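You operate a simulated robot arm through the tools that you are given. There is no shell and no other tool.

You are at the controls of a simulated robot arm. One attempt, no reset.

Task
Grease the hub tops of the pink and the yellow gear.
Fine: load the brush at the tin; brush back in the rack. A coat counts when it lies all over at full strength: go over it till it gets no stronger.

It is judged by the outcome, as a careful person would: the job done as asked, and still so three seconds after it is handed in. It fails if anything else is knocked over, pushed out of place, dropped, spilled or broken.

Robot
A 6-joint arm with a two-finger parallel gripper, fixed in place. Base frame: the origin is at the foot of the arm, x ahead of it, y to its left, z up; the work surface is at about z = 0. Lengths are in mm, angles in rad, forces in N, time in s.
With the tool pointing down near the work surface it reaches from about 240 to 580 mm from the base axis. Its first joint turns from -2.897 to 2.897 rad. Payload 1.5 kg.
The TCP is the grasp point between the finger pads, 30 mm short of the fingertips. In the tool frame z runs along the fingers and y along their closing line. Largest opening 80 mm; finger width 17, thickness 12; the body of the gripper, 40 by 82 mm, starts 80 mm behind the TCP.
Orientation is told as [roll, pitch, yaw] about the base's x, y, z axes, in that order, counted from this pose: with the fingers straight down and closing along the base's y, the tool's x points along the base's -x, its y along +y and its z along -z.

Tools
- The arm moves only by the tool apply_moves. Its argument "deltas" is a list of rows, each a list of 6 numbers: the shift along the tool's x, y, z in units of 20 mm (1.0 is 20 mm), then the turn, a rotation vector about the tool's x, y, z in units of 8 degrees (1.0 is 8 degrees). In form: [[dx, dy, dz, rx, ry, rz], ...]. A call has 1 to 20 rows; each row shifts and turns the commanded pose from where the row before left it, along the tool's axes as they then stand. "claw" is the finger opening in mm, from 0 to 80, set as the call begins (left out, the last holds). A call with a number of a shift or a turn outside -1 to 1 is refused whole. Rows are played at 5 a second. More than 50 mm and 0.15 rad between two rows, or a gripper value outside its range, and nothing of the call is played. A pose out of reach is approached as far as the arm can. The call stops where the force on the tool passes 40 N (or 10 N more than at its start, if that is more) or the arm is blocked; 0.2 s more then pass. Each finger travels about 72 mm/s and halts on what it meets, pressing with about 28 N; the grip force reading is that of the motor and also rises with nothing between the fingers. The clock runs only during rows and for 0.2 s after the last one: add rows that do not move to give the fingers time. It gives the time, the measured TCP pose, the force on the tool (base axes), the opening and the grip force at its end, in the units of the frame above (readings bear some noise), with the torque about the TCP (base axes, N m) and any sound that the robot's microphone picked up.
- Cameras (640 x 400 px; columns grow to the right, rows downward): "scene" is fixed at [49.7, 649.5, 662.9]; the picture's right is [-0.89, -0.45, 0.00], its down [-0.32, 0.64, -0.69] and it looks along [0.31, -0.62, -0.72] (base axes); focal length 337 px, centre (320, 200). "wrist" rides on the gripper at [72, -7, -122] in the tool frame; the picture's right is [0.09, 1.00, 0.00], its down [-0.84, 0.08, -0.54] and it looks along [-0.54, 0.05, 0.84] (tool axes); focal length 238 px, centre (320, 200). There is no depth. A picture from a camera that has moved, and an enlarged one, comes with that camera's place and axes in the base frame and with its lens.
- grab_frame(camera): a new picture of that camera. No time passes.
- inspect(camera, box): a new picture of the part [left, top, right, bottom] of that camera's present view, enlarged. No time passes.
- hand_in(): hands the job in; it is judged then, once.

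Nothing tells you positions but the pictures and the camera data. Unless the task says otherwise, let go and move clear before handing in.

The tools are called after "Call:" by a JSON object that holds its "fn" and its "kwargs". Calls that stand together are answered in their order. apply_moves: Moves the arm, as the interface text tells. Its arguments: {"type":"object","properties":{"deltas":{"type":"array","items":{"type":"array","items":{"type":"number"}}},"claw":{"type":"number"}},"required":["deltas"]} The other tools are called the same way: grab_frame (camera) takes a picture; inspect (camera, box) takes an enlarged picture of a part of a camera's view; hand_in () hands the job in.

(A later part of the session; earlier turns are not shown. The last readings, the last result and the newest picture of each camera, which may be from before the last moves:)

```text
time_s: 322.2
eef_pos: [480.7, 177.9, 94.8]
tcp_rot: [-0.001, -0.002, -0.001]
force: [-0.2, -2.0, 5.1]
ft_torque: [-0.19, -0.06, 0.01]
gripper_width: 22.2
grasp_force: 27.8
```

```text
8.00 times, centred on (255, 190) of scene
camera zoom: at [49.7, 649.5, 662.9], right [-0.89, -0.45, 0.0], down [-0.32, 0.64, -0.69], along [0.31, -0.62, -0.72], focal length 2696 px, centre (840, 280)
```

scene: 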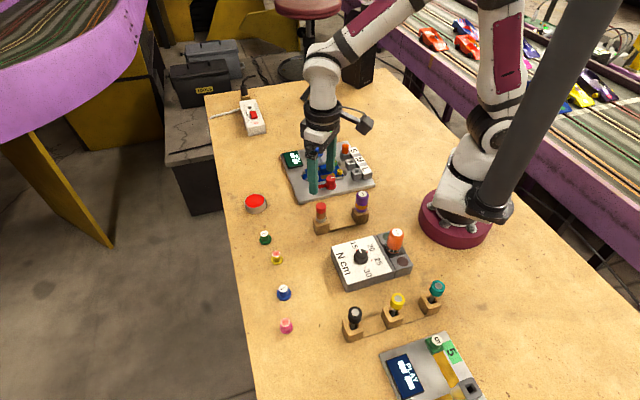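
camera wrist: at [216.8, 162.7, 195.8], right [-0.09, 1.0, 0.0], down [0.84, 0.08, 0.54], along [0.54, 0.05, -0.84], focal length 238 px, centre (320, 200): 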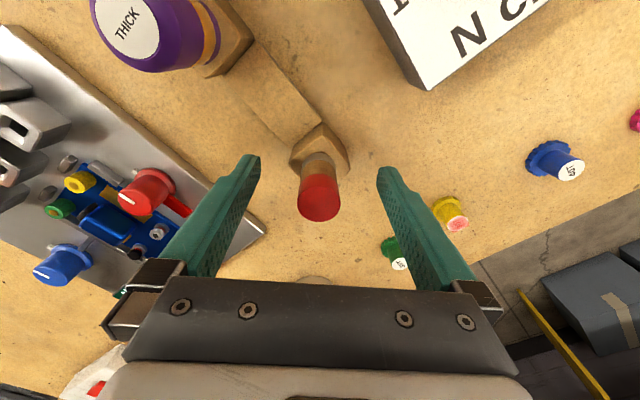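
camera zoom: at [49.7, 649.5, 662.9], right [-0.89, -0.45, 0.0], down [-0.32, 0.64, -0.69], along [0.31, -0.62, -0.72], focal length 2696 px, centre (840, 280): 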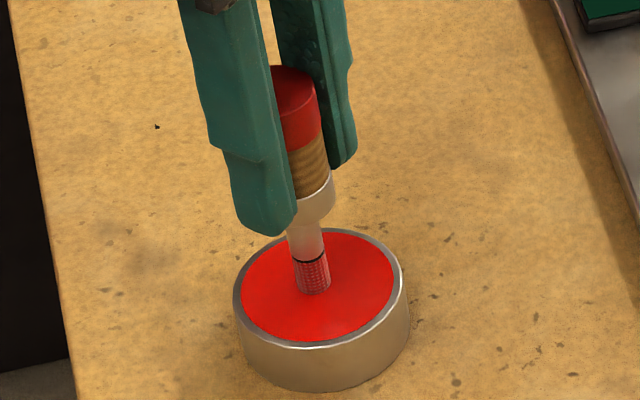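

Thoroughly loaded, tin unmoved. Back to the pink gear.

Call:
{"fn": "apply_moves", "kwargs": {"deltas": [[0, 0, -0.4, 0, 0, 0], [0, 0, -0.8, 0, 0, 0], [0, 0, -0.8, 0, 0, 0], [0, 0, -0.74, 0, 0, 0], [0.848, 0.3664, 0, 0, 0, 0], [0.848, 0.3664, 0, 0, 0, 0], [0.848, 0.3664, 0, 0, 0, 0], [0.848, 0.3664, 0, 0, 0, 0], [0.848, 0.3664, 0, 0, 0, 0], [0.848, 0.3664, 0, 0, 0, 0], [0.848, 0.3664, 0, 0, 0, 0], [0.8125, 0.75, 0, 0, 0, 0], [0.8125, 0.75, 0, 0, 0, 0], [0.8125, 0.75, 0, 0, 0, 0], [0.8125, 0.75, 0, 0, 0, 0], [0.8125, 0.75, 0, 0, 0, 0], [0.8125, 0.75, 0, 0, 0, 0], [0.8125, 0.75, 0, 0, 0, 0], [0.8125, 0.75, 0, 0, 0, 0]]}}

Call:
{"fn": "apply_moves", "kwargs": {"deltas": [[-0.049, 0.771, 0, 0, 0, 0], [-0.049, 0.771, 0, 0, 0, 0], [-0.049, 0.771, 0, 0, 0, 0], [-0.049, 0.771, 0, 0, 0, 0], [-0.049, 0.771, 0, 0, 0, 0], [0, 0, 0.8, 0, 0, 0], [0, 0, 0.8, 0, 0, 0], [0, 0, 0, 0, 0, 0], [0, 0, 0, 0, 0, 0]]}}

Call:
{"fn": "inspect", "kwargs": {"camera": "scene", "box": [274, 310, 298, 334]}}

Call:
{"fn": "inspect", "kwargs": {"camera": "wrist", "box": [290, 110, 350, 180]}}

```text
time_s: 326.2
eef_pos: [230.7, 350.0, 152.3]
tcp_rot: [0.0, 0.0, 0.0]
force: [-0.3, 0.4, -0.4]
ft_torque: [0.01, -0.02, 0.0]
gripper_width: 21.8
grasp_force: 27.8
```

```text
time_s: 328.2
eef_pos: [235.2, 429.3, 118.9]
tcp_rot: [-0.001, 0.001, 0.001]
force: [1.2, 0.5, -0.2]
ft_torque: [-0.04, -0.02, -0.01]
gripper_width: 21.9
grasp_force: 28.0
```

```text
16.00 times, centred on (286, 322) of scene
camera zoom: at [49.7, 649.5, 662.9], right [-0.89, -0.45, 0.0], down [-0.32, 0.64, -0.69], along [0.31, -0.62, -0.72], focal length 5391 px, centre (864, -1752)
```

zoom: 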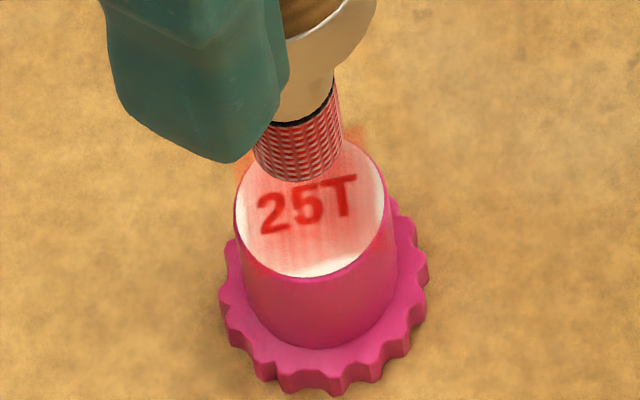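

```text
5.71 times, centred on (320, 145) of wrist
camera zoom: at [164.2, 421.2, 240.9], right [-0.09, 1.0, 0.0], down [0.84, 0.08, 0.54], along [0.54, 0.05, -0.84], focal length 1362 px, centre (320, 514)
```

zoom: 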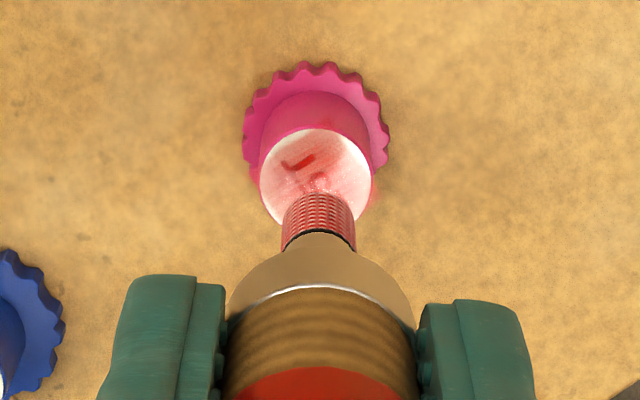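

Call:
{"fn": "apply_moves", "kwargs": {"deltas": [[0.19, -0.215, 0.5, 0, 0, 0], [0, 0, 0.4, 0, 0, 0], [0, 0, 0.08, 0, 0, 0], [0, 0.2, 0, 0, 0, 0], [0, 0.2, 0, 0, 0, 0]]}}

```text
time_s: 329.4
eef_pos: [232.7, 431.6, 99.5]
tcp_rot: [0.001, -0.002, -0.001]
force: [1.1, -4.3, 10.1]
ft_torque: [-0.28, -0.08, 0.0]
gripper_width: 22.0
grasp_force: 27.6
```

Good contact; running the raster.

Call:
{"fn": "apply_moves", "kwargs": {"deltas": [[-0.1, 0, -0.01, 0, 0, 0], [0, -0.2, 0, 0, 0, 0], [0, -0.2, 0, 0, 0, 0], [-0.1, 0, 0, 0, 0, 0], [0, 0.2, 0, 0, 0, 0], [0, 0.2, 0, 0, 0, 0], [-0.1, 0, 0, 0, 0, 0], [0, -0.2, 0, 0, 0, 0], [0, -0.2, 0, 0, 0, 0], [-0.1, 0, 0, 0, 0, 0], [0, 0.2, 0, 0, 0, 0], [0, 0.2, 0, 0, 0, 0]]}}

Call:
{"fn": "apply_moves", "kwargs": {"deltas": [[0.2, -0.2, -0.5, 0, 0, 0], [0, 0, -0.5, 0, 0, 0], [0, 0, -0.8, 0, 0, 0], [0, -0.8, 0, 0, 0, 0], [0, -0.8, 0, 0, 0, 0], [0, 0, 0, 0, 0, 0]]}}

Call:
{"fn": "inspect", "kwargs": {"camera": "scene", "box": [274, 310, 298, 334]}}

Call:
{"fn": "inspect", "kwargs": {"camera": "wrist", "box": [330, 110, 380, 160]}}

```text
time_s: 332.0
eef_pos: [240.4, 432.3, 99.1]
tcp_rot: [0.0, -0.002, 0.001]
force: [-0.8, -4.1, 9.5]
ft_torque: [-0.26, 0.0, 0.05]
gripper_width: 22.2
grasp_force: 28.5
```

```text
time_s: 333.4
eef_pos: [236.0, 395.4, 135.9]
tcp_rot: [0.001, 0.002, 0.001]
force: [0.4, 0.0, -1.3]
ft_torque: [-0.02, 0.03, 0.01]
gripper_width: 22.1
grasp_force: 28.0
```

```text
16.00 times, centred on (286, 322) of scene
camera zoom: at [49.7, 649.5, 662.9], right [-0.89, -0.45, 0.0], down [-0.32, 0.64, -0.69], along [0.31, -0.62, -0.72], focal length 5391 px, centre (864, -1752)
```

zoom: 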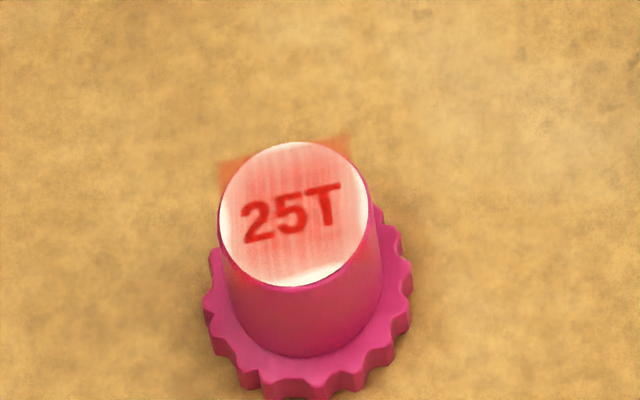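

```text
8.00 times, centred on (355, 135) of wrist
camera zoom: at [165.5, 388.0, 257.3], right [-0.09, 1.0, 0.0], down [0.84, 0.08, 0.54], along [0.54, 0.05, -0.84], focal length 1907 px, centre (40, 720)
```

zoom: 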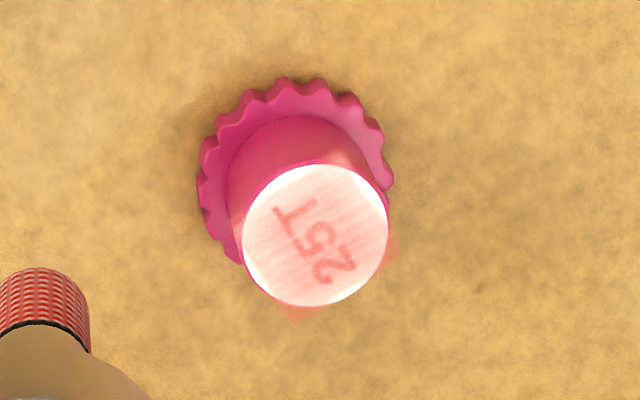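

The fresh load clearly adds: pink is redder now. The gear drifted ~3–4 mm in +y, so I'll use one-way strokes toward −y, which coat and ease it back.

Call:
{"fn": "apply_moves", "kwargs": {"deltas": [[-0.02, 0.667, 0.3, 0, 0, 0], [-0.02, 0.667, 0.3, 0, 0, 0], [-0.02, 0.667, 0.3, 0, 0, 0], [0, 0, 0.5, 0, 0, 0], [0, 0, 0.35, 0, 0, 0], [0, 0, 0.075, 0, 0, 0], [0, -0.2, 0, 0, 0, 0], [0, -0.2, 0, 0, 0, 0]]}}

```text
time_s: 335.2
eef_pos: [237.3, 427.7, 99.1]
tcp_rot: [0.002, -0.002, 0.0]
force: [1.2, 3.7, 9.4]
ft_torque: [0.28, -0.01, 0.02]
gripper_width: 22.1
grasp_force: 28.0
```

Call:
{"fn": "apply_moves", "kwargs": {"deltas": [[0, 0, -0.1, 0, 0, 0], [-0.15, 0.38, 0, 0, 0, 0], [0, 0, 0.1, 0, 0, 0], [0, -0.2, 0, 0, 0, 0], [0, -0.2, 0, 0, 0, 0], [0, 0, -0.1, 0, 0, 0], [0.3, 0.38, 0, 0, 0, 0], [0, 0, 0.1, 0, 0, 0], [0, -0.2, 0, 0, 0, 0], [0, -0.2, 0, 0, 0, 0], [0, 0, -0.1, 0, 0, 0], [-0.075, 0.38, 0, 0, 0, 0], [0, 0, 0.1, 0, 0, 0], [0, -0.2, 0, 0, 0, 0], [0, -0.2, 0, 0, 0, 0], [0, 0, -0.1, 0, 0, 0], [-0.15, 0.38, 0, 0, 0, 0], [0, 0, 0.1, 0, 0, 0], [0, -0.2, 0, 0, 0, 0], [0, -0.2, 0, 0, 0, 0]]}}

Call:
{"fn": "apply_moves", "kwargs": {"deltas": [[0.075, 0, -0.5, 0, 0, 0], [0, 0, -0.5, 0, 0, 0], [0, 0, -0.8, 0, 0, 0], [0, -0.8, 0, 0, 0, 0], [0, -0.8, 0, 0, 0, 0], [0, 0, 0, 0, 0, 0]]}}

Call:
{"fn": "inspect", "kwargs": {"camera": "scene", "box": [274, 310, 298, 334]}}

Call:
{"fn": "inspect", "kwargs": {"camera": "wrist", "box": [330, 110, 380, 160]}}

```text
time_s: 339.4
eef_pos: [237.5, 425.9, 99.1]
tcp_rot: [-0.001, -0.002, 0.001]
force: [0.1, 3.3, 8.5]
ft_torque: [0.26, 0.0, 0.0]
gripper_width: 22.0
grasp_force: 28.6
```

```text
time_s: 340.8
eef_pos: [236.6, 393.5, 134.8]
tcp_rot: [0.002, -0.002, 0.0]
force: [-0.4, -0.2, -2.2]
ft_torque: [-0.04, 0.01, 0.01]
gripper_width: 21.9
grasp_force: 27.6
```

```text
16.00 times, centred on (286, 322) of scene
camera zoom: at [49.7, 649.5, 662.9], right [-0.89, -0.45, 0.0], down [-0.32, 0.64, -0.69], along [0.31, -0.62, -0.72], focal length 5391 px, centre (864, -1752)
```

zoom: 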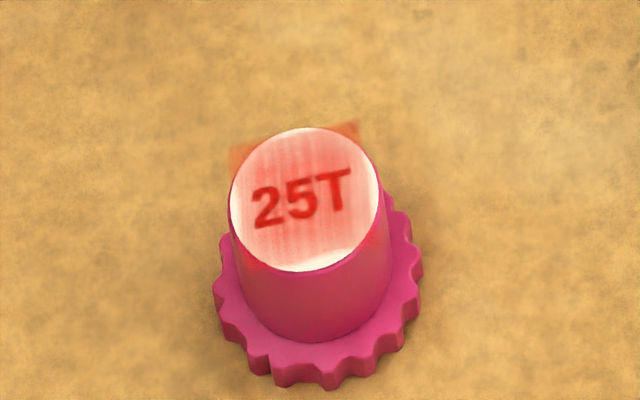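

```text
8.00 times, centred on (355, 135) of wrist
camera zoom: at [165.9, 386.2, 256.2], right [-0.09, 1.0, 0.0], down [0.84, 0.08, 0.54], along [0.54, 0.05, -0.84], focal length 1907 px, centre (40, 720)
```

zoom: 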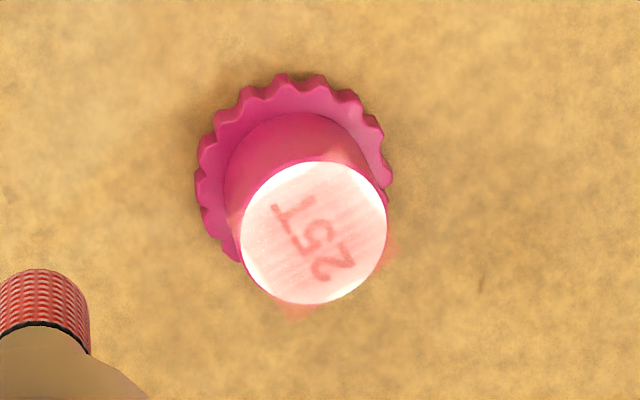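

Call:
{"fn": "apply_moves", "kwargs": {"deltas": [[0.1075, 0.9425, 0.45, 0, 0, 0], [0.1075, 0.9425, 0.45, 0, 0, 0], [0, 0, 0.5, 0, 0, 0], [0, 0, 0.35, 0, 0, 0], [0, 0, 0.04, 0, 0, 0], [-0.2, 0, 0, 0, 0, 0], [-0.2, 0, 0, 0, 0, 0], [0, -0.075, 0, 0, 0, 0], [0.2, 0, 0, 0, 0, 0], [0.2, 0, 0, 0, 0, 0]]}}

Call:
{"fn": "apply_moves", "kwargs": {"deltas": [[0, -0.075, 0, 0, 0, 0], [-0.2, 0, 0, 0, 0, 0], [-0.2, 0, 0, 0, 0, 0], [0, -0.075, 0, 0, 0, 0], [0.2, 0, 0, 0, 0, 0], [0.2, 0, 0, 0, 0, 0], [0, -0.075, 0, 0, 0, 0], [-0.2, 0, 0, 0, 0, 0], [-0.2, 0, 0, 0, 0, 0], [0, -0.1, 0, 0, 0, 0], [0.2, 0, 0, 0, 0, 0], [0.2, 0, 0, 0, 0, 0]]}}

Call:
{"fn": "apply_moves", "kwargs": {"deltas": [[0, 0.2, 0, 0, 0, 0], [0, 0.2, 0, 0, 0, 0], [-0.075, 0, 0, 0, 0, 0], [0, -0.2, 0, 0, 0, 0], [0, -0.2, 0, 0, 0, 0], [-0.075, 0, 0, 0, 0, 0], [0, 0.2, 0, 0, 0, 0], [0, 0.2, 0, 0, 0, 0], [-0.075, 0, 0, 0, 0, 0], [0, -0.2, 0, 0, 0, 0], [0, -0.2, 0, 0, 0, 0], [-0.075, 0, 0, 0, 0, 0], [0, 0.2, 0, 0, 0, 0], [0, 0.2, 0, 0, 0, 0], [-0.1, 0, 0, 0, 0, 0], [0, -0.2, 0, 0, 0, 0], [0, -0.2, 0, 0, 0, 0]]}}

Call:
{"fn": "apply_moves", "kwargs": {"deltas": [[0.2, 0.2, -0.5, 0, 0, 0], [0, 0, -0.5, 0, 0, 0], [0, 0, -0.8, 0, 0, 0], [0, -0.8, 0, 0, 0, 0], [0, -0.8, 0, 0, 0, 0], [0, 0, 0, 0, 0, 0]]}}

Call:
{"fn": "inspect", "kwargs": {"camera": "scene", "box": [274, 310, 298, 334]}}

Call:
{"fn": "inspect", "kwargs": {"camera": "wrist", "box": [330, 110, 380, 160]}}

```text
time_s: 343.0
eef_pos: [232.6, 431.3, 98.8]
tcp_rot: [0.001, -0.002, 0.0]
force: [5.1, -0.4, 13.0]
ft_torque: [-0.03, -0.47, -0.03]
gripper_width: 22.1
grasp_force: 27.6
```

```text
time_s: 345.6
eef_pos: [233.2, 423.2, 99.1]
tcp_rot: [0.0, 0.0, -0.001]
force: [-0.4, -1.0, -0.1]
ft_torque: [0.04, -0.03, 0.0]
gripper_width: 22.2
grasp_force: 28.1
```

```text
time_s: 349.2
eef_pos: [241.6, 424.9, 99.4]
tcp_rot: [0.001, -0.001, -0.002]
force: [0.4, -0.3, 0.4]
ft_torque: [0.03, -0.02, -0.01]
gripper_width: 21.9
grasp_force: 28.4
```

```text
time_s: 350.6
eef_pos: [236.5, 393.3, 135.5]
tcp_rot: [0.0, -0.001, 0.001]
force: [-0.2, 0.4, 0.0]
ft_torque: [0.02, 0.01, 0.0]
gripper_width: 22.0
grasp_force: 28.6
```

```text
16.00 times, centred on (286, 322) of scene
camera zoom: at [49.7, 649.5, 662.9], right [-0.89, -0.45, 0.0], down [-0.32, 0.64, -0.69], along [0.31, -0.62, -0.72], focal length 5391 px, centre (864, -1752)
```

zoom: 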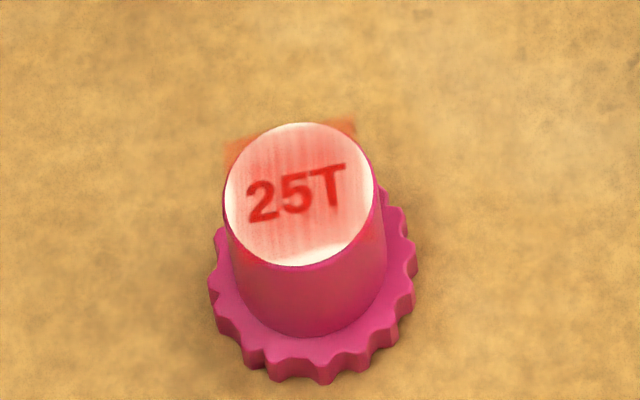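

```text
8.00 times, centred on (355, 135) of wrist
camera zoom: at [165.4, 387.6, 257.6], right [-0.09, 1.0, 0.0], down [0.84, 0.08, 0.54], along [0.54, 0.05, -0.84], focal length 1907 px, centre (40, 720)
```

zoom: 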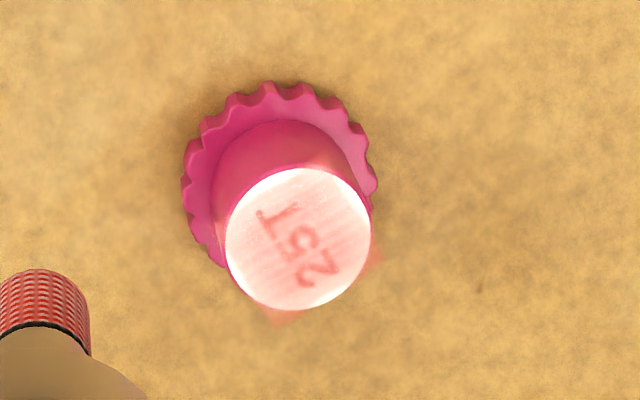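

Part of that pass lost contact. The +x corner is still the faintest, so I'll re-check centring over the hub, then work further out on that side.

Call:
{"fn": "apply_moves", "kwargs": {"deltas": [[-0.0225, 0.79, 0.45, 0, 0, 0], [-0.0225, 0.79, 0.45, 0, 0, 0], [0, 0, 0, 0, 0, 0], [0, 0, 0, 0, 0, 0]]}}

Call:
{"fn": "inspect", "kwargs": {"camera": "scene", "box": [274, 310, 298, 334]}}

Call:
{"fn": "inspect", "kwargs": {"camera": "wrist", "box": [290, 110, 350, 180]}}

```text
time_s: 351.6
eef_pos: [237.0, 426.4, 116.6]
tcp_rot: [-0.001, 0.0, 0.0]
force: [0.7, -0.2, -1.4]
ft_torque: [-0.02, -0.01, -0.02]
gripper_width: 22.2
grasp_force: 27.8
```

```text
16.00 times, centred on (286, 322) of scene
camera zoom: at [49.7, 649.5, 662.9], right [-0.89, -0.45, 0.0], down [-0.32, 0.64, -0.69], along [0.31, -0.62, -0.72], focal length 5391 px, centre (864, -1752)
```

zoom: 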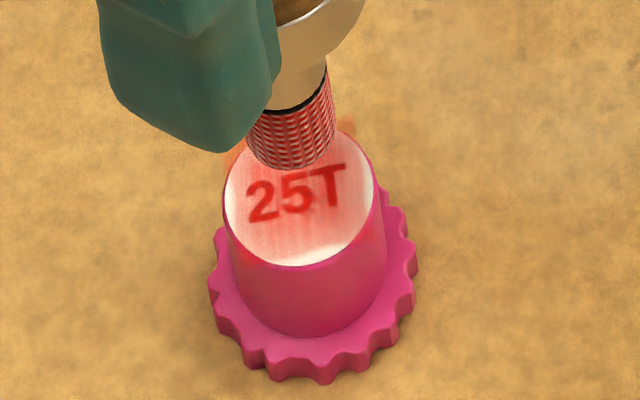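

```text
5.71 times, centred on (320, 145) of wrist
camera zoom: at [166.2, 419.9, 238.8], right [-0.09, 1.0, 0.0], down [0.84, 0.08, 0.54], along [0.54, 0.05, -0.84], focal length 1362 px, centre (320, 514)
```

zoom: 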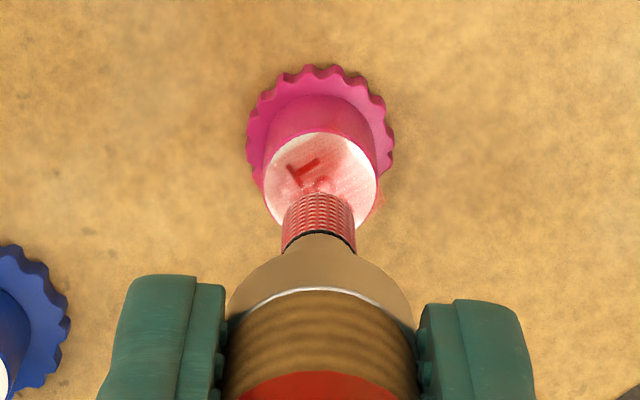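

Call:
{"fn": "apply_moves", "kwargs": {"deltas": [[-0.375, -0.15, 0.5, 0, 0, 0], [0, 0, 0.38, 0, 0, 0], [0, 0, 0.04, 0, 0, 0], [0, 0.175, 0, 0, 0, 0], [0, 0.175, 0, 0, 0, 0]]}}

```text
time_s: 352.8
eef_pos: [245.7, 430.3, 98.2]
tcp_rot: [-0.002, -0.001, -0.001]
force: [-0.7, -1.5, 5.4]
ft_torque: [-0.16, 0.0, -0.02]
gripper_width: 22.1
grasp_force: 27.7
```

Call:
{"fn": "apply_moves", "kwargs": {"deltas": [[0, -0.175, 0.01, 0, 0, 0], [0, -0.175, 0, 0, 0, 0], [0, 0.175, 0, 0, 0, 0], [0, 0.175, 0, 0, 0, 0], [0, -0.175, 0, 0, 0, 0], [0, -0.175, 0, 0, 0, 0], [0, 0.175, 0, 0, 0, 0], [0, 0.175, 0, 0, 0, 0], [0.1, -0.1, 0, 0, 0, 0], [0.15, -0.05, 0, 0, 0, 0]]}}

Call:
{"fn": "apply_moves", "kwargs": {"deltas": [[0, 0, -0.5, 0, 0, 0], [0, 0, -0.5, 0, 0, 0], [0, 0, -0.8, 0, 0, 0], [0, -0.8, 0, 0, 0, 0], [0, -0.8, 0, 0, 0, 0], [0, 0, 0, 0, 0, 0]]}}

Call:
{"fn": "inspect", "kwargs": {"camera": "scene", "box": [274, 310, 298, 334]}}

Call:
{"fn": "inspect", "kwargs": {"camera": "wrist", "box": [330, 110, 380, 160]}}

```text
time_s: 355.0
eef_pos: [239.6, 428.4, 99.4]
tcp_rot: [0.0, -0.003, -0.001]
force: [3.5, 1.7, 10.3]
ft_torque: [0.09, -0.31, 0.01]
gripper_width: 22.4
grasp_force: 28.1
```

```text
time_s: 356.4
eef_pos: [240.7, 394.9, 133.6]
tcp_rot: [-0.001, -0.001, 0.002]
force: [0.6, 0.0, 0.4]
ft_torque: [-0.01, 0.01, -0.02]
gripper_width: 22.1
grasp_force: 28.7
```

```text
16.00 times, centred on (286, 322) of scene
camera zoom: at [49.7, 649.5, 662.9], right [-0.89, -0.45, 0.0], down [-0.32, 0.64, -0.69], along [0.31, -0.62, -0.72], focal length 5391 px, centre (864, -1752)
```

zoom: 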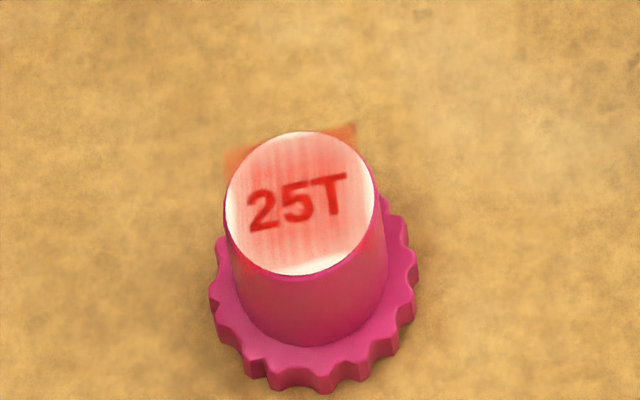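

```text
8.00 times, centred on (355, 135) of wrist
camera zoom: at [169.0, 388.7, 256.4], right [-0.09, 1.0, 0.0], down [0.84, 0.08, 0.54], along [0.54, 0.05, -0.84], focal length 1907 px, centre (40, 720)
```

zoom: 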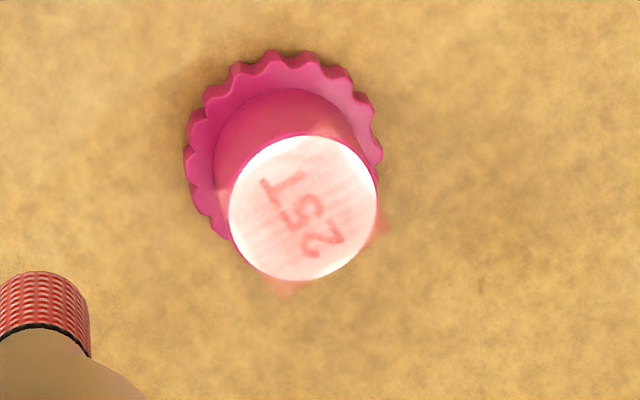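

The corner hardly changes. To settle whether the coat is truly saturated, I'll rub just the centre of pink intensively and see if it becomes redder than its surroundings.

Call:
{"fn": "apply_moves", "kwargs": {"deltas": [[0.08, 0.76, 0.45, 0, 0, 0], [0.08, 0.76, 0.45, 0, 0, 0], [0, 0, 0.45, 0, 0, 0], [0, 0, 0.4, 0, 0, 0], [0, 0, 0.03, 0, 0, 0], [0, 0.2, 0, 0, 0, 0], [0, -0.2, 0, 0, 0, 0]]}}

```text
time_s: 358.0
eef_pos: [237.5, 427.9, 98.1]
tcp_rot: [0.001, -0.003, 0.001]
force: [0.9, 1.3, 2.0]
ft_torque: [0.06, 0.0, -0.01]
gripper_width: 22.2
grasp_force: 28.0
```

Call:
{"fn": "apply_moves", "kwargs": {"deltas": [[0, 0.2, 0.02, 0, 0, 0], [0, -0.2, 0, 0, 0, 0], [0, 0.2, 0, 0, 0, 0], [0, -0.2, 0, 0, 0, 0], [0, 0.2, 0, 0, 0, 0], [0, -0.2, 0, 0, 0, 0], [0, 0.2, 0, 0, 0, 0], [0, -0.2, 0, 0, 0, 0], [0, 0.2, 0, 0, 0, 0], [0, -0.2, 0, 0, 0, 0], [0, 0.2, 0, 0, 0, 0], [0, -0.2, 0, 0, 0, 0], [0, 0.2, 0, 0, 0, 0], [0, -0.2, 0, 0, 0, 0], [0, 0.2, 0, 0, 0, 0], [0, -0.2, 0, 0, 0, 0], [0, 0.2, 0, 0, 0, 0], [0, -0.2, 0, 0, 0, 0]]}}

Call:
{"fn": "apply_moves", "kwargs": {"deltas": [[0, 0.2, 0, 0, 0, 0], [0, -0.2, 0, 0, 0, 0], [0, 0.2, 0, 0, 0, 0], [0, -0.2, 0, 0, 0, 0], [0, 0.2, 0, 0, 0, 0], [0, -0.2, 0, 0, 0, 0], [0, 0.2, 0, 0, 0, 0], [0, -0.2, 0, 0, 0, 0], [0, 0.2, 0, 0, 0, 0], [0, -0.2, 0, 0, 0, 0], [0, 0.2, 0, 0, 0, 0], [0, -0.2, 0, 0, 0, 0], [0, 0.2, 0, 0, 0, 0], [0, -0.2, 0, 0, 0, 0]]}}

Call:
{"fn": "apply_moves", "kwargs": {"deltas": [[0, 0, -0.5, 0, 0, 0], [0, 0, -0.5, 0, 0, 0], [0, 0, -0.8, 0, 0, 0], [0, -0.8, 0, 0, 0, 0], [0, -0.8, 0, 0, 0, 0], [0, 0, 0, 0, 0, 0]]}}

Call:
{"fn": "inspect", "kwargs": {"camera": "scene", "box": [274, 310, 298, 334]}}

Call:
{"fn": "inspect", "kwargs": {"camera": "wrist", "box": [330, 110, 380, 160]}}

```text
time_s: 361.8
eef_pos: [236.1, 427.3, 98.5]
tcp_rot: [0.003, -0.001, 0.0]
force: [0.0, 2.1, 4.7]
ft_torque: [0.23, -0.03, 0.04]
gripper_width: 22.0
grasp_force: 28.1
```

```text
time_s: 364.8
eef_pos: [237.1, 427.4, 97.9]
tcp_rot: [0.001, 0.0, 0.0]
force: [-0.8, 4.1, 6.9]
ft_torque: [0.22, 0.0, 0.01]
gripper_width: 22.1
grasp_force: 27.7
```

```text
time_s: 366.2
eef_pos: [238.2, 392.9, 133.9]
tcp_rot: [0.001, -0.002, 0.001]
force: [-0.1, 0.7, -0.8]
ft_torque: [0.0, 0.02, 0.0]
gripper_width: 22.1
grasp_force: 28.1
```

```text
16.00 times, centred on (286, 322) of scene
camera zoom: at [49.7, 649.5, 662.9], right [-0.89, -0.45, 0.0], down [-0.32, 0.64, -0.69], along [0.31, -0.62, -0.72], focal length 5391 px, centre (864, -1752)
```

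zoom: 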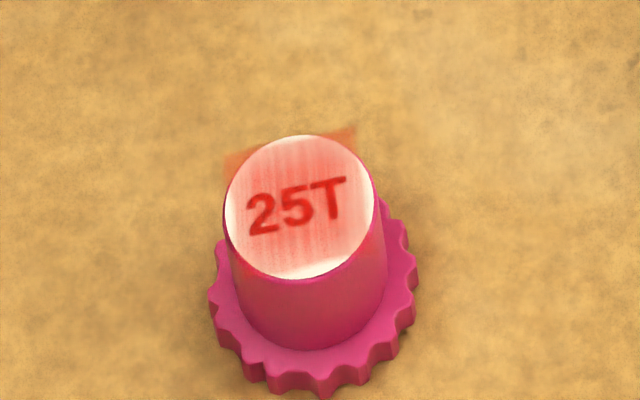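

```text
8.00 times, centred on (355, 135) of wrist
camera zoom: at [165.9, 386.2, 256.0], right [-0.09, 1.0, 0.0], down [0.84, 0.08, 0.54], along [0.54, 0.05, -0.84], focal length 1907 px, centre (40, 720)
```

zoom: 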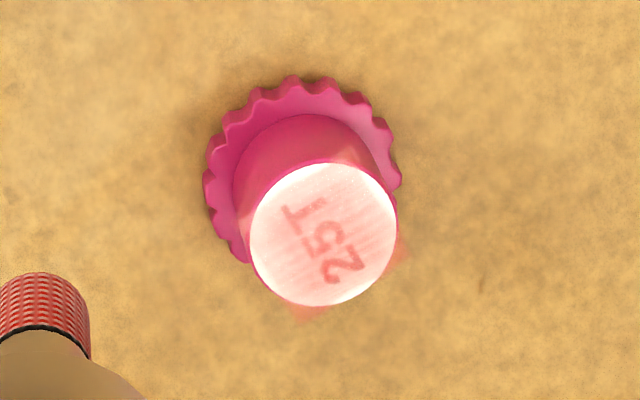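

After ~130 mm of extra rubbing the centre is no redder than its surroundings, so it's saturated for this load. As a last check I'll reload thoroughly once more and see whether another raster changes anything.

Call:
{"fn": "apply_moves", "kwargs": {"deltas": [[0, 0, -0.8, 0, 0, 0], [0.105, -0.887, 0, 0, 0, 0], [0.105, -0.887, 0, 0, 0, 0], [0.105, -0.887, 0, 0, 0, 0], [-0.8125, -0.6875, 0, 0, 0, 0], [-0.8125, -0.6875, 0, 0, 0, 0], [-0.8125, -0.6875, 0, 0, 0, 0], [-0.8125, -0.6875, 0, 0, 0, 0], [-0.8125, -0.6875, 0, 0, 0, 0], [-0.8125, -0.6875, 0, 0, 0, 0], [-0.8125, -0.6875, 0, 0, 0, 0], [-0.8125, -0.6875, 0, 0, 0, 0], [-0.848, -0.3664, 0, 0, 0, 0], [-0.848, -0.3664, 0, 0, 0, 0], [-0.848, -0.3664, 0, 0, 0, 0], [-0.848, -0.3664, 0, 0, 0, 0], [-0.848, -0.3664, 0, 0, 0, 0], [-0.848, -0.3664, 0, 0, 0, 0], [-0.848, -0.3664, 0, 0, 0, 0]]}}

Call:
{"fn": "apply_moves", "kwargs": {"deltas": [[0, 0, 0.9, 0, 0, 0], [0, 0, 0.9, 0, 0, 0], [0, 0, 0.8, 0, 0, 0], [0, 0, 0.05, 0, 0, 0], [0, 0, 0, 0, 0, 0]]}}

Call:
{"fn": "inspect", "kwargs": {"camera": "scene", "box": [230, 165, 280, 215]}}

Call:
{"fn": "inspect", "kwargs": {"camera": "scene", "box": [274, 310, 298, 334]}}

Call:
{"fn": "inspect", "kwargs": {"camera": "scene", "box": [266, 240, 290, 264]}}

```text
time_s: 370.2
eef_pos: [476.9, 178.1, 149.6]
tcp_rot: [0.0, -0.001, 0.001]
force: [0.7, -0.5, -1.3]
ft_torque: [-0.04, 0.02, -0.04]
gripper_width: 22.0
grasp_force: 28.1
```

```text
time_s: 371.4
eef_pos: [479.4, 180.3, 96.2]
tcp_rot: [0.0, -0.002, 0.0]
force: [-0.1, 0.0, 0.2]
ft_torque: [0.0, 0.02, 0.01]
gripper_width: 22.1
grasp_force: 28.1
```

```text
8.00 times, centred on (255, 190) of scene
camera zoom: at [49.7, 649.5, 662.9], right [-0.89, -0.45, 0.0], down [-0.32, 0.64, -0.69], along [0.31, -0.62, -0.72], focal length 2696 px, centre (840, 280)
```

zoom: 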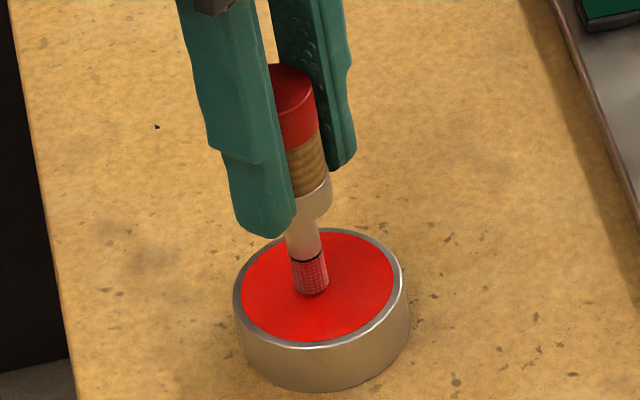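

```text
16.00 times, centred on (286, 322) of scene
camera zoom: at [49.7, 649.5, 662.9], right [-0.89, -0.45, 0.0], down [-0.32, 0.64, -0.69], along [0.31, -0.62, -0.72], focal length 5391 px, centre (864, -1752)
```

zoom: 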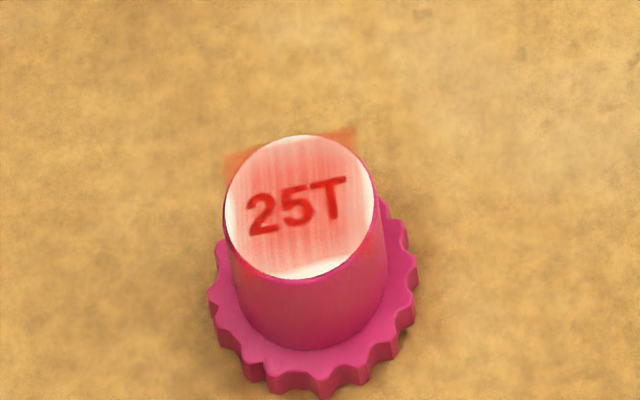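

```text
16.00 times, centred on (278, 252) of scene
camera zoom: at [49.7, 649.5, 662.9], right [-0.89, -0.45, 0.0], down [-0.32, 0.64, -0.69], along [0.31, -0.62, -0.72], focal length 5391 px, centre (992, -632)
```

zoom: 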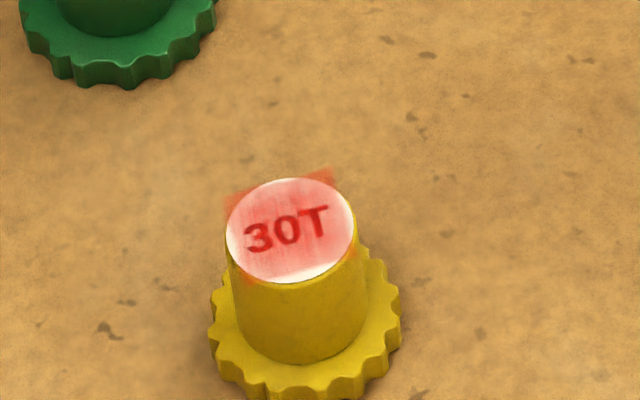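

Call:
{"fn": "apply_moves", "kwargs": {"deltas": [[0, 0, 0.04, 0, 0, 0], [0, 0, 0.04, 0, 0, 0], [0, 0, 0, 0, 0, 0]]}}

Call:
{"fn": "apply_moves", "kwargs": {"deltas": [[0, 0, 0.03, 0, 0, 0], [0, 0, 0, 0, 0, 0]]}}

```text
time_s: 372.2
eef_pos: [478.4, 179.2, 94.3]
tcp_rot: [-0.001, -0.001, 0.0]
force: [-0.4, 0.7, -0.5]
ft_torque: [0.02, 0.03, 0.0]
gripper_width: 22.2
grasp_force: 27.3
```

```text
time_s: 372.8
eef_pos: [479.2, 179.2, 94.8]
tcp_rot: [0.001, -0.002, -0.002]
force: [0.1, -1.2, 2.7]
ft_torque: [-0.09, 0.0, -0.01]
gripper_width: 22.3
grasp_force: 28.2
```

Call:
{"fn": "apply_moves", "kwargs": {"deltas": [[0, 0, 0.04, 0, 0, 0], [0, 0, 0, 0, 0, 0], [0.2, 0, 0, 0, 0, 0], [0.2, 0, 0, 0, 0, 0], [-0.2, 0, 0, 0, 0, 0], [-0.2, 0, 0, 0, 0, 0], [-0.2, 0, 0, 0, 0, 0], [-0.2, 0, 0, 0, 0, 0], [0.2, 0, 0, 0, 0, 0], [0.2, 0, 0, 0, 0, 0], [0, 0.2, 0, 0, 0, 0], [0, 0.2, 0, 0, 0, 0], [0, -0.2, 0, 0, 0, 0], [0, -0.2, 0, 0, 0, 0], [0, -0.2, 0, 0, 0, 0], [0, -0.2, 0, 0, 0, 0], [0, 0.2, 0, 0, 0, 0], [0, 0.2, 0, 0, 0, 0], [0, 0, 0, 0, 0, 0]]}}

Call:
{"fn": "inspect", "kwargs": {"camera": "scene", "box": [230, 165, 280, 215]}}

```text
time_s: 376.8
eef_pos: [478.7, 179.4, 93.0]
tcp_rot: [0.0, 0.002, 0.0]
force: [0.4, -0.4, -0.2]
ft_torque: [-0.02, -0.04, 0.03]
gripper_width: 22.1
grasp_force: 28.2
```

```text
8.00 times, centred on (255, 190) of scene
camera zoom: at [49.7, 649.5, 662.9], right [-0.89, -0.45, 0.0], down [-0.32, 0.64, -0.69], along [0.31, -0.62, -0.72], focal length 2696 px, centre (840, 280)
```

zoom: 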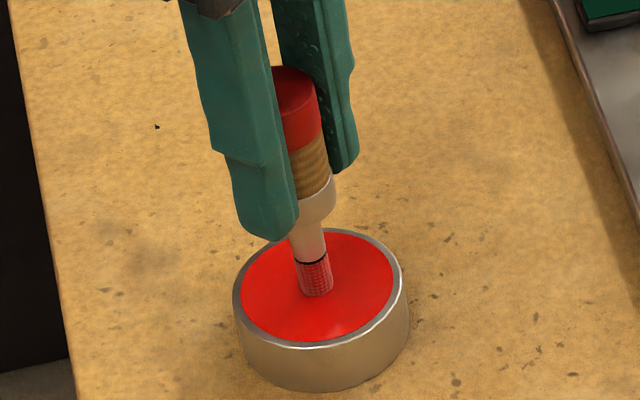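

Call:
{"fn": "apply_moves", "kwargs": {"deltas": [[0, 0, -0.4, 0, 0, 0], [0, 0, -0.8, 0, 0, 0], [0, 0, -0.8, 0, 0, 0], [0, 0, -0.825, 0, 0, 0], [0.848, 0.3664, 0, 0, 0, 0], [0.848, 0.3664, 0, 0, 0, 0], [0.848, 0.3664, 0, 0, 0, 0], [0.848, 0.3664, 0, 0, 0, 0], [0.848, 0.3664, 0, 0, 0, 0], [0.848, 0.3664, 0, 0, 0, 0], [0.848, 0.3664, 0, 0, 0, 0], [0.8125, 0.75, 0, 0, 0, 0], [0.8125, 0.75, 0, 0, 0, 0], [0.8125, 0.75, 0, 0, 0, 0], [0.8125, 0.75, 0, 0, 0, 0], [0.8125, 0.75, 0, 0, 0, 0], [0.8125, 0.75, 0, 0, 0, 0], [0.8125, 0.75, 0, 0, 0, 0], [0.8125, 0.75, 0, 0, 0, 0]]}}

Call:
{"fn": "apply_moves", "kwargs": {"deltas": [[-0.061, 0.779, 0, 0, 0, 0], [-0.061, 0.779, 0, 0, 0, 0], [-0.061, 0.779, 0, 0, 0, 0], [-0.061, 0.779, 0, 0, 0, 0], [-0.061, 0.779, 0, 0, 0, 0], [0, 0, 0.8, 0, 0, 0], [0, 0, 0.8, 0, 0, 0], [0, 0, 0, 0, 0, 0], [0, 0, 0, 0, 0, 0]]}}

Call:
{"fn": "inspect", "kwargs": {"camera": "scene", "box": [274, 310, 298, 334]}}

Call:
{"fn": "inspect", "kwargs": {"camera": "wrist", "box": [290, 110, 350, 180]}}

```text
time_s: 380.8
eef_pos: [230.6, 350.0, 149.8]
tcp_rot: [0.003, -0.003, 0.0]
force: [1.2, 0.0, -1.3]
ft_torque: [-0.02, -0.02, 0.01]
gripper_width: 22.2
grasp_force: 28.5
```

```text
time_s: 382.8
eef_pos: [237.1, 430.1, 119.5]
tcp_rot: [0.001, -0.003, 0.0]
force: [-0.4, -0.4, 0.6]
ft_torque: [-0.03, -0.01, -0.01]
gripper_width: 22.2
grasp_force: 28.3
```

```text
16.00 times, centred on (286, 322) of scene
camera zoom: at [49.7, 649.5, 662.9], right [-0.89, -0.45, 0.0], down [-0.32, 0.64, -0.69], along [0.31, -0.62, -0.72], focal length 5391 px, centre (864, -1752)
```

zoom: 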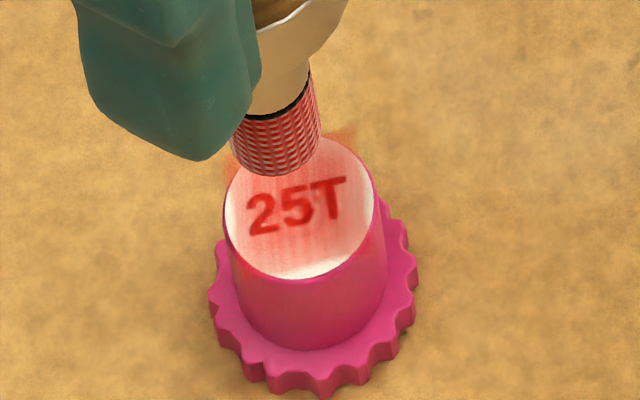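

```text
5.71 times, centred on (320, 145) of wrist
camera zoom: at [167.0, 422.4, 241.1], right [-0.09, 1.0, 0.0], down [0.84, 0.08, 0.54], along [0.54, 0.05, -0.84], focal length 1362 px, centre (320, 514)
```

zoom: 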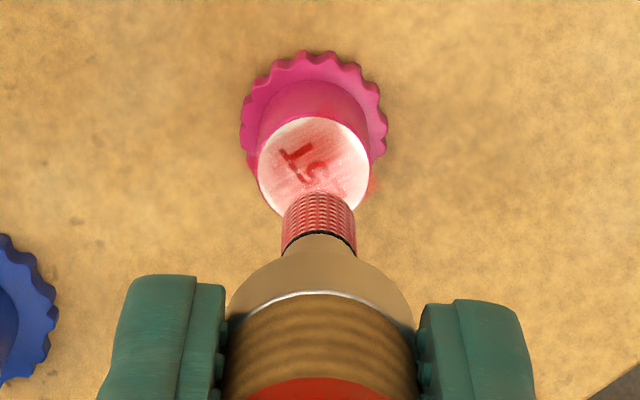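

Call:
{"fn": "apply_moves", "kwargs": {"deltas": [[0.06, 0.27, 0.5, 0, 0, 0], [0, 0, 0.45, 0, 0, 0], [0, 0, 0.11, 0, 0, 0], [0, -0.2, 0, 0, 0, 0], [0, -0.2, 0, 0, 0, 0]]}}

```text
time_s: 384.0
eef_pos: [236.7, 426.8, 98.7]
tcp_rot: [-0.001, 0.002, 0.001]
force: [0.7, 2.2, 4.1]
ft_torque: [0.1, 0.0, 0.04]
gripper_width: 22.2
grasp_force: 27.8
```

Call:
{"fn": "apply_moves", "kwargs": {"deltas": [[0, 0, -0.1, 0, 0, 0], [-0.15, 0.38, 0, 0, 0, 0], [0, 0, 0.115, 0, 0, 0], [0, -0.2, 0, 0, 0, 0], [0, -0.2, 0, 0, 0, 0], [0, 0, -0.1, 0, 0, 0], [0.3, 0.38, 0, 0, 0, 0], [0, 0, 0.1, 0, 0, 0], [0, -0.2, 0, 0, 0, 0], [0, -0.2, 0, 0, 0, 0], [0, 0, -0.1, 0, 0, 0], [-0.075, 0.38, 0, 0, 0, 0], [0, 0, 0.1, 0, 0, 0], [0, -0.2, 0, 0, 0, 0], [0, -0.2, 0, 0, 0, 0], [0, 0, -0.1, 0, 0, 0], [-0.15, 0.38, 0, 0, 0, 0], [0, 0, 0.1, 0, 0, 0], [0, -0.2, 0, 0, 0, 0], [0, -0.2, 0, 0, 0, 0]]}}

Call:
{"fn": "apply_moves", "kwargs": {"deltas": [[-0.125, 0.2, 0, 0, 0, 0], [0, -0.2, 0, 0, 0, 0], [0.1, 0, 0, 0, 0, 0], [0, 0.2, 0, 0, 0, 0], [0, 0.1, 0, 0, 0, 0], [0.1, 0, 0, 0, 0, 0], [0, -0.2, 0, 0, 0, 0], [0, -0.1, 0, 0, 0, 0], [0.1, 0, 0, 0, 0, 0], [0, 0.2, 0, 0, 0, 0], [0, 0.1, 0, 0, 0, 0], [0.1, 0, 0, 0, 0, 0], [0, -0.2, 0, 0, 0, 0], [0, -0.1, 0, 0, 0, 0]]}}

Call:
{"fn": "apply_moves", "kwargs": {"deltas": [[-0.2, 0.1, -0.5, 0, 0, 0], [0, 0, -0.5, 0, 0, 0], [0, 0, -0.8, 0, 0, 0], [0, -0.8, 0, 0, 0, 0], [0, -0.8, 0, 0, 0, 0], [0, 0, 0, 0, 0, 0]]}}

Call:
{"fn": "inspect", "kwargs": {"camera": "scene", "box": [274, 310, 298, 334]}}

Call:
{"fn": "inspect", "kwargs": {"camera": "wrist", "box": [330, 110, 380, 160]}}

```text
time_s: 388.2
eef_pos: [237.6, 426.0, 97.3]
tcp_rot: [0.001, -0.002, 0.0]
force: [-0.1, 4.7, 9.7]
ft_torque: [0.33, -0.05, 0.01]
gripper_width: 21.9
grasp_force: 27.9
```

```text
time_s: 391.2
eef_pos: [230.9, 424.5, 97.9]
tcp_rot: [-0.001, 0.0, -0.001]
force: [-0.1, 0.3, 5.9]
ft_torque: [0.12, -0.03, 0.01]
gripper_width: 22.2
grasp_force: 27.9
```

```text
time_s: 392.6
eef_pos: [235.8, 394.4, 132.5]
tcp_rot: [0.002, -0.001, -0.001]
force: [0.3, 0.7, -0.3]
ft_torque: [-0.01, -0.02, -0.01]
gripper_width: 22.1
grasp_force: 27.7
```

```text
16.00 times, centred on (286, 322) of scene
camera zoom: at [49.7, 649.5, 662.9], right [-0.89, -0.45, 0.0], down [-0.32, 0.64, -0.69], along [0.31, -0.62, -0.72], focal length 5391 px, centre (864, -1752)
```

zoom: 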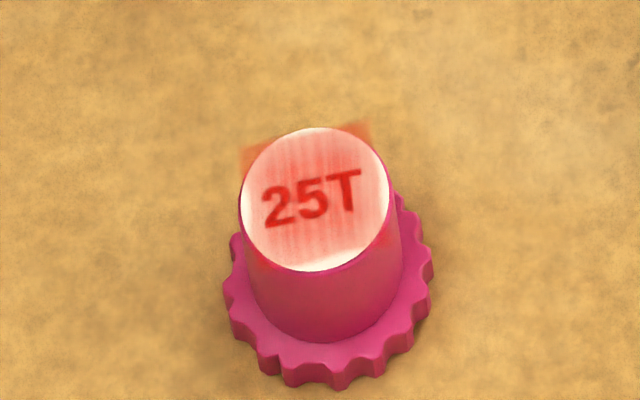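

```text
8.00 times, centred on (355, 135) of wrist
camera zoom: at [164.5, 388.3, 254.0], right [-0.09, 1.0, 0.0], down [0.84, 0.08, 0.54], along [0.54, 0.05, -0.84], focal length 1907 px, centre (40, 720)
```

zoom: 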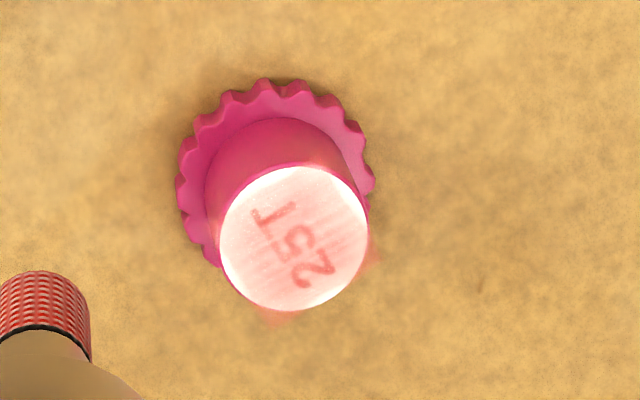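

With a fresh full load, strokes and raster no longer change pink at all, so it's at full strength, and the gear is back within 1 mm of where it started. Returning the brush to the rack.

Call:
{"fn": "apply_moves", "kwargs": {"deltas": [[0, 0, -1.0, 0, 0, 0], [0.0833, -0.9167, 0, 0, 0, 0], [0.0833, -0.9167, 0, 0, 0, 0], [0.0833, -0.9167, 0, 0, 0, 0], [-0.319, -0.9494, 0, 0, 0, 0], [-0.319, -0.9494, 0, 0, 0, 0], [-0.319, -0.9494, 0, 0, 0, 0], [-0.319, -0.9494, 0, 0, 0, 0], [-0.319, -0.9494, 0, 0, 0, 0], [-0.319, -0.9494, 0, 0, 0, 0], [-0.319, -0.9494, 0, 0, 0, 0], [-0.319, -0.9494, 0, 0, 0, 0], [-0.319, -0.9494, 0, 0, 0, 0], [0, 0, 0.8, 0, 0, 0], [0, 0, 0, 0, 0, 0], [0, 0, 0, 0, 0, 0]]}}

Call:
{"fn": "inspect", "kwargs": {"camera": "scene", "box": [290, 170, 350, 240]}}

Call:
{"fn": "inspect", "kwargs": {"camera": "wrist", "box": [280, 90, 360, 190]}}

Call:
{"fn": "inspect", "kwargs": {"camera": "scene", "box": [266, 240, 290, 264]}}

Call:
{"fn": "inspect", "kwargs": {"camera": "scene", "box": [250, 225, 310, 340]}}

```text
time_s: 396.0
eef_pos: [287.7, 170.2, 139.0]
tcp_rot: [0.001, 0.0, -0.001]
force: [0.0, 0.1, -0.1]
ft_torque: [-0.01, -0.02, 0.03]
gripper_width: 22.1
grasp_force: 27.8
```

```text
5.71 times, centred on (320, 205) of scene
camera zoom: at [49.7, 649.5, 662.9], right [-0.89, -0.45, 0.0], down [-0.32, 0.64, -0.69], along [0.31, -0.62, -0.72], focal length 1926 px, centre (320, 171)
```

zoom: 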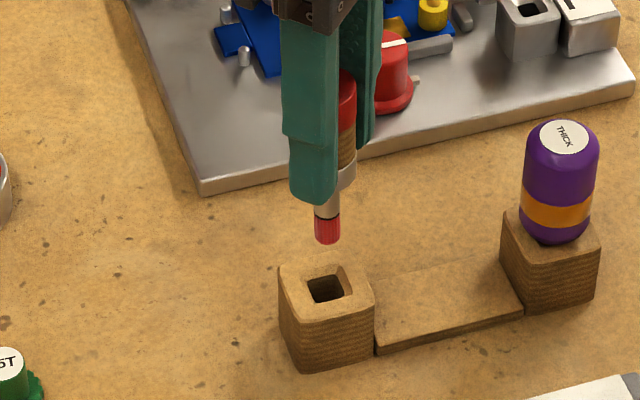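

```text
4.00 times, centred on (320, 140) of wrist
camera zoom: at [216.6, 162.1, 259.8], right [-0.09, 1.0, 0.0], down [0.84, 0.08, 0.54], along [0.54, 0.05, -0.84], focal length 953 px, centre (320, 440)
```

zoom: 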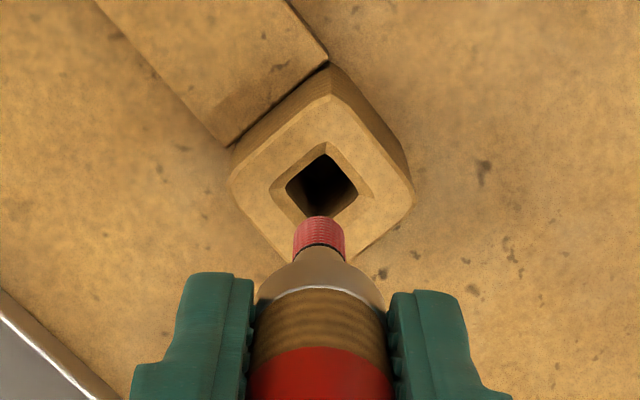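

```text
16.00 times, centred on (278, 252) of scene
camera zoom: at [49.7, 649.5, 662.9], right [-0.89, -0.45, 0.0], down [-0.32, 0.64, -0.69], along [0.31, -0.62, -0.72], focal length 5391 px, centre (992, -632)
```

zoom: 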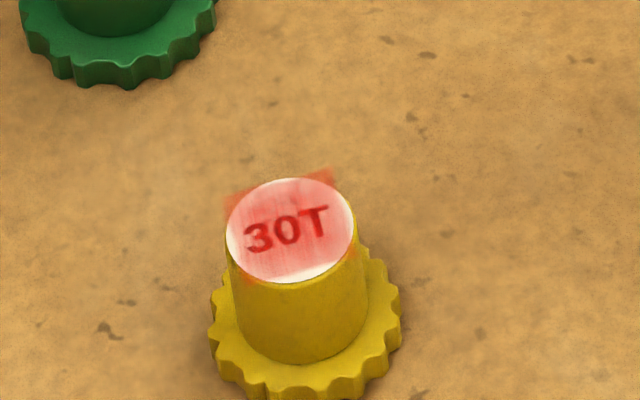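

```text
3.48 times, centred on (280, 282) of scene
camera zoom: at [49.7, 649.5, 662.9], right [-0.89, -0.45, 0.0], down [-0.32, 0.64, -0.69], along [0.31, -0.62, -0.72], focal length 1172 px, centre (459, -87)
```

zoom: 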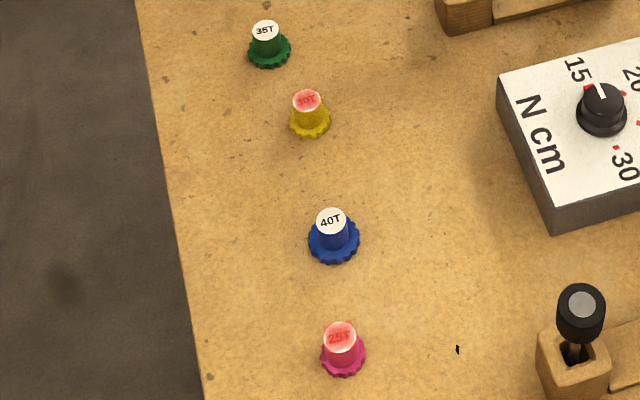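

Both tops now look alike in tone. The brush is lined up over its hole; lowering to just above the block.

Call:
{"fn": "apply_moves", "kwargs": {"deltas": [[0, 0, 0.4, 0, 0, 0], [0, 0, 0.4, 0, 0, 0], [0, 0, 0.4, 0, 0, 0], [0, 0, 0, 0, 0, 0], [0, 0, 0, 0, 0, 0]]}}

Call:
{"fn": "inspect", "kwargs": {"camera": "scene", "box": [312, 205, 336, 229]}}

Call:
{"fn": "inspect", "kwargs": {"camera": "wrist", "box": [300, 125, 345, 155]}}

```text
time_s: 397.2
eef_pos: [289.0, 168.1, 114.0]
tcp_rot: [0.001, 0.001, 0.0]
force: [0.5, 0.5, 0.1]
ft_torque: [0.0, -0.01, 0.0]
gripper_width: 22.1
grasp_force: 28.3
```

```text
16.00 times, centred on (324, 217) of scene
camera zoom: at [49.7, 649.5, 662.9], right [-0.89, -0.45, 0.0], down [-0.32, 0.64, -0.69], along [0.31, -0.62, -0.72], focal length 5391 px, centre (256, -72)
```

zoom: 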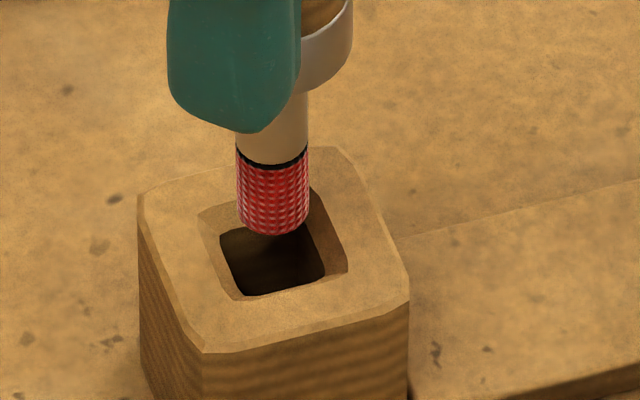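

```text
13.33 times, centred on (322, 140) of wrist
camera zoom: at [217.8, 161.0, 235.0], right [-0.09, 1.0, 0.0], down [0.84, 0.08, 0.54], along [0.54, 0.05, -0.84], focal length 3178 px, centre (287, 1000)
```

zoom: 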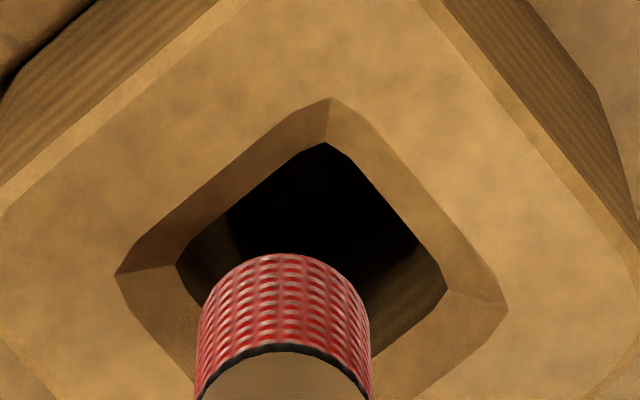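

Call:
{"fn": "apply_moves", "kwargs": {"deltas": [[0.045, 0.085, 0.1, 0, 0, 0], [0, 0, 0.1, 0, 0, 0], [0, 0, 0.1, 0, 0, 0], [0, 0, 0, 0, 0, 0], [0, 0, 0, 0, 0, 0]]}}

Call:
{"fn": "inspect", "kwargs": {"camera": "scene", "box": [312, 205, 336, 229]}}

Call:
{"fn": "inspect", "kwargs": {"camera": "wrist", "box": [300, 125, 345, 155]}}

```text
time_s: 398.4
eef_pos: [287.7, 169.9, 107.3]
tcp_rot: [0.002, 0.001, -0.001]
force: [-0.2, 1.0, 0.5]
ft_torque: [0.0, -0.03, -0.01]
gripper_width: 22.2
grasp_force: 27.8
```

```text
16.00 times, centred on (324, 217) of scene
camera zoom: at [49.7, 649.5, 662.9], right [-0.89, -0.45, 0.0], down [-0.32, 0.64, -0.69], along [0.31, -0.62, -0.72], focal length 5391 px, centre (256, -72)
```

zoom: 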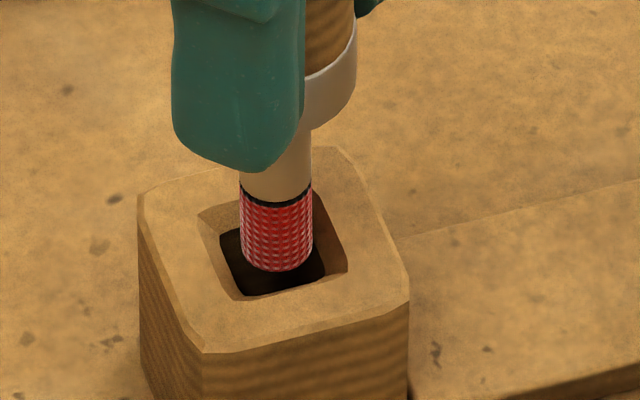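

```text
13.33 times, centred on (322, 140) of wrist
camera zoom: at [216.2, 162.8, 229.1], right [-0.09, 1.0, 0.0], down [0.84, 0.08, 0.54], along [0.54, 0.05, -0.84], focal length 3178 px, centre (287, 1000)
```

zoom: 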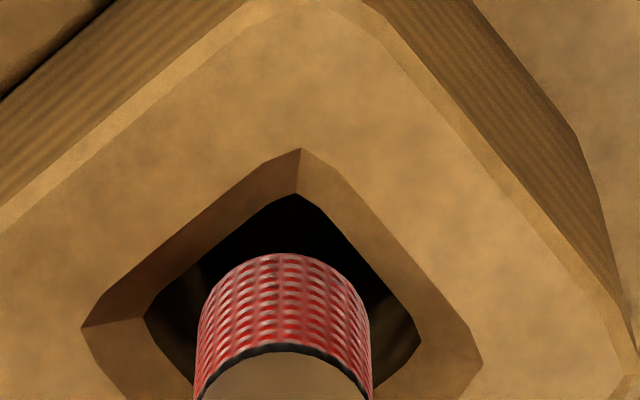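

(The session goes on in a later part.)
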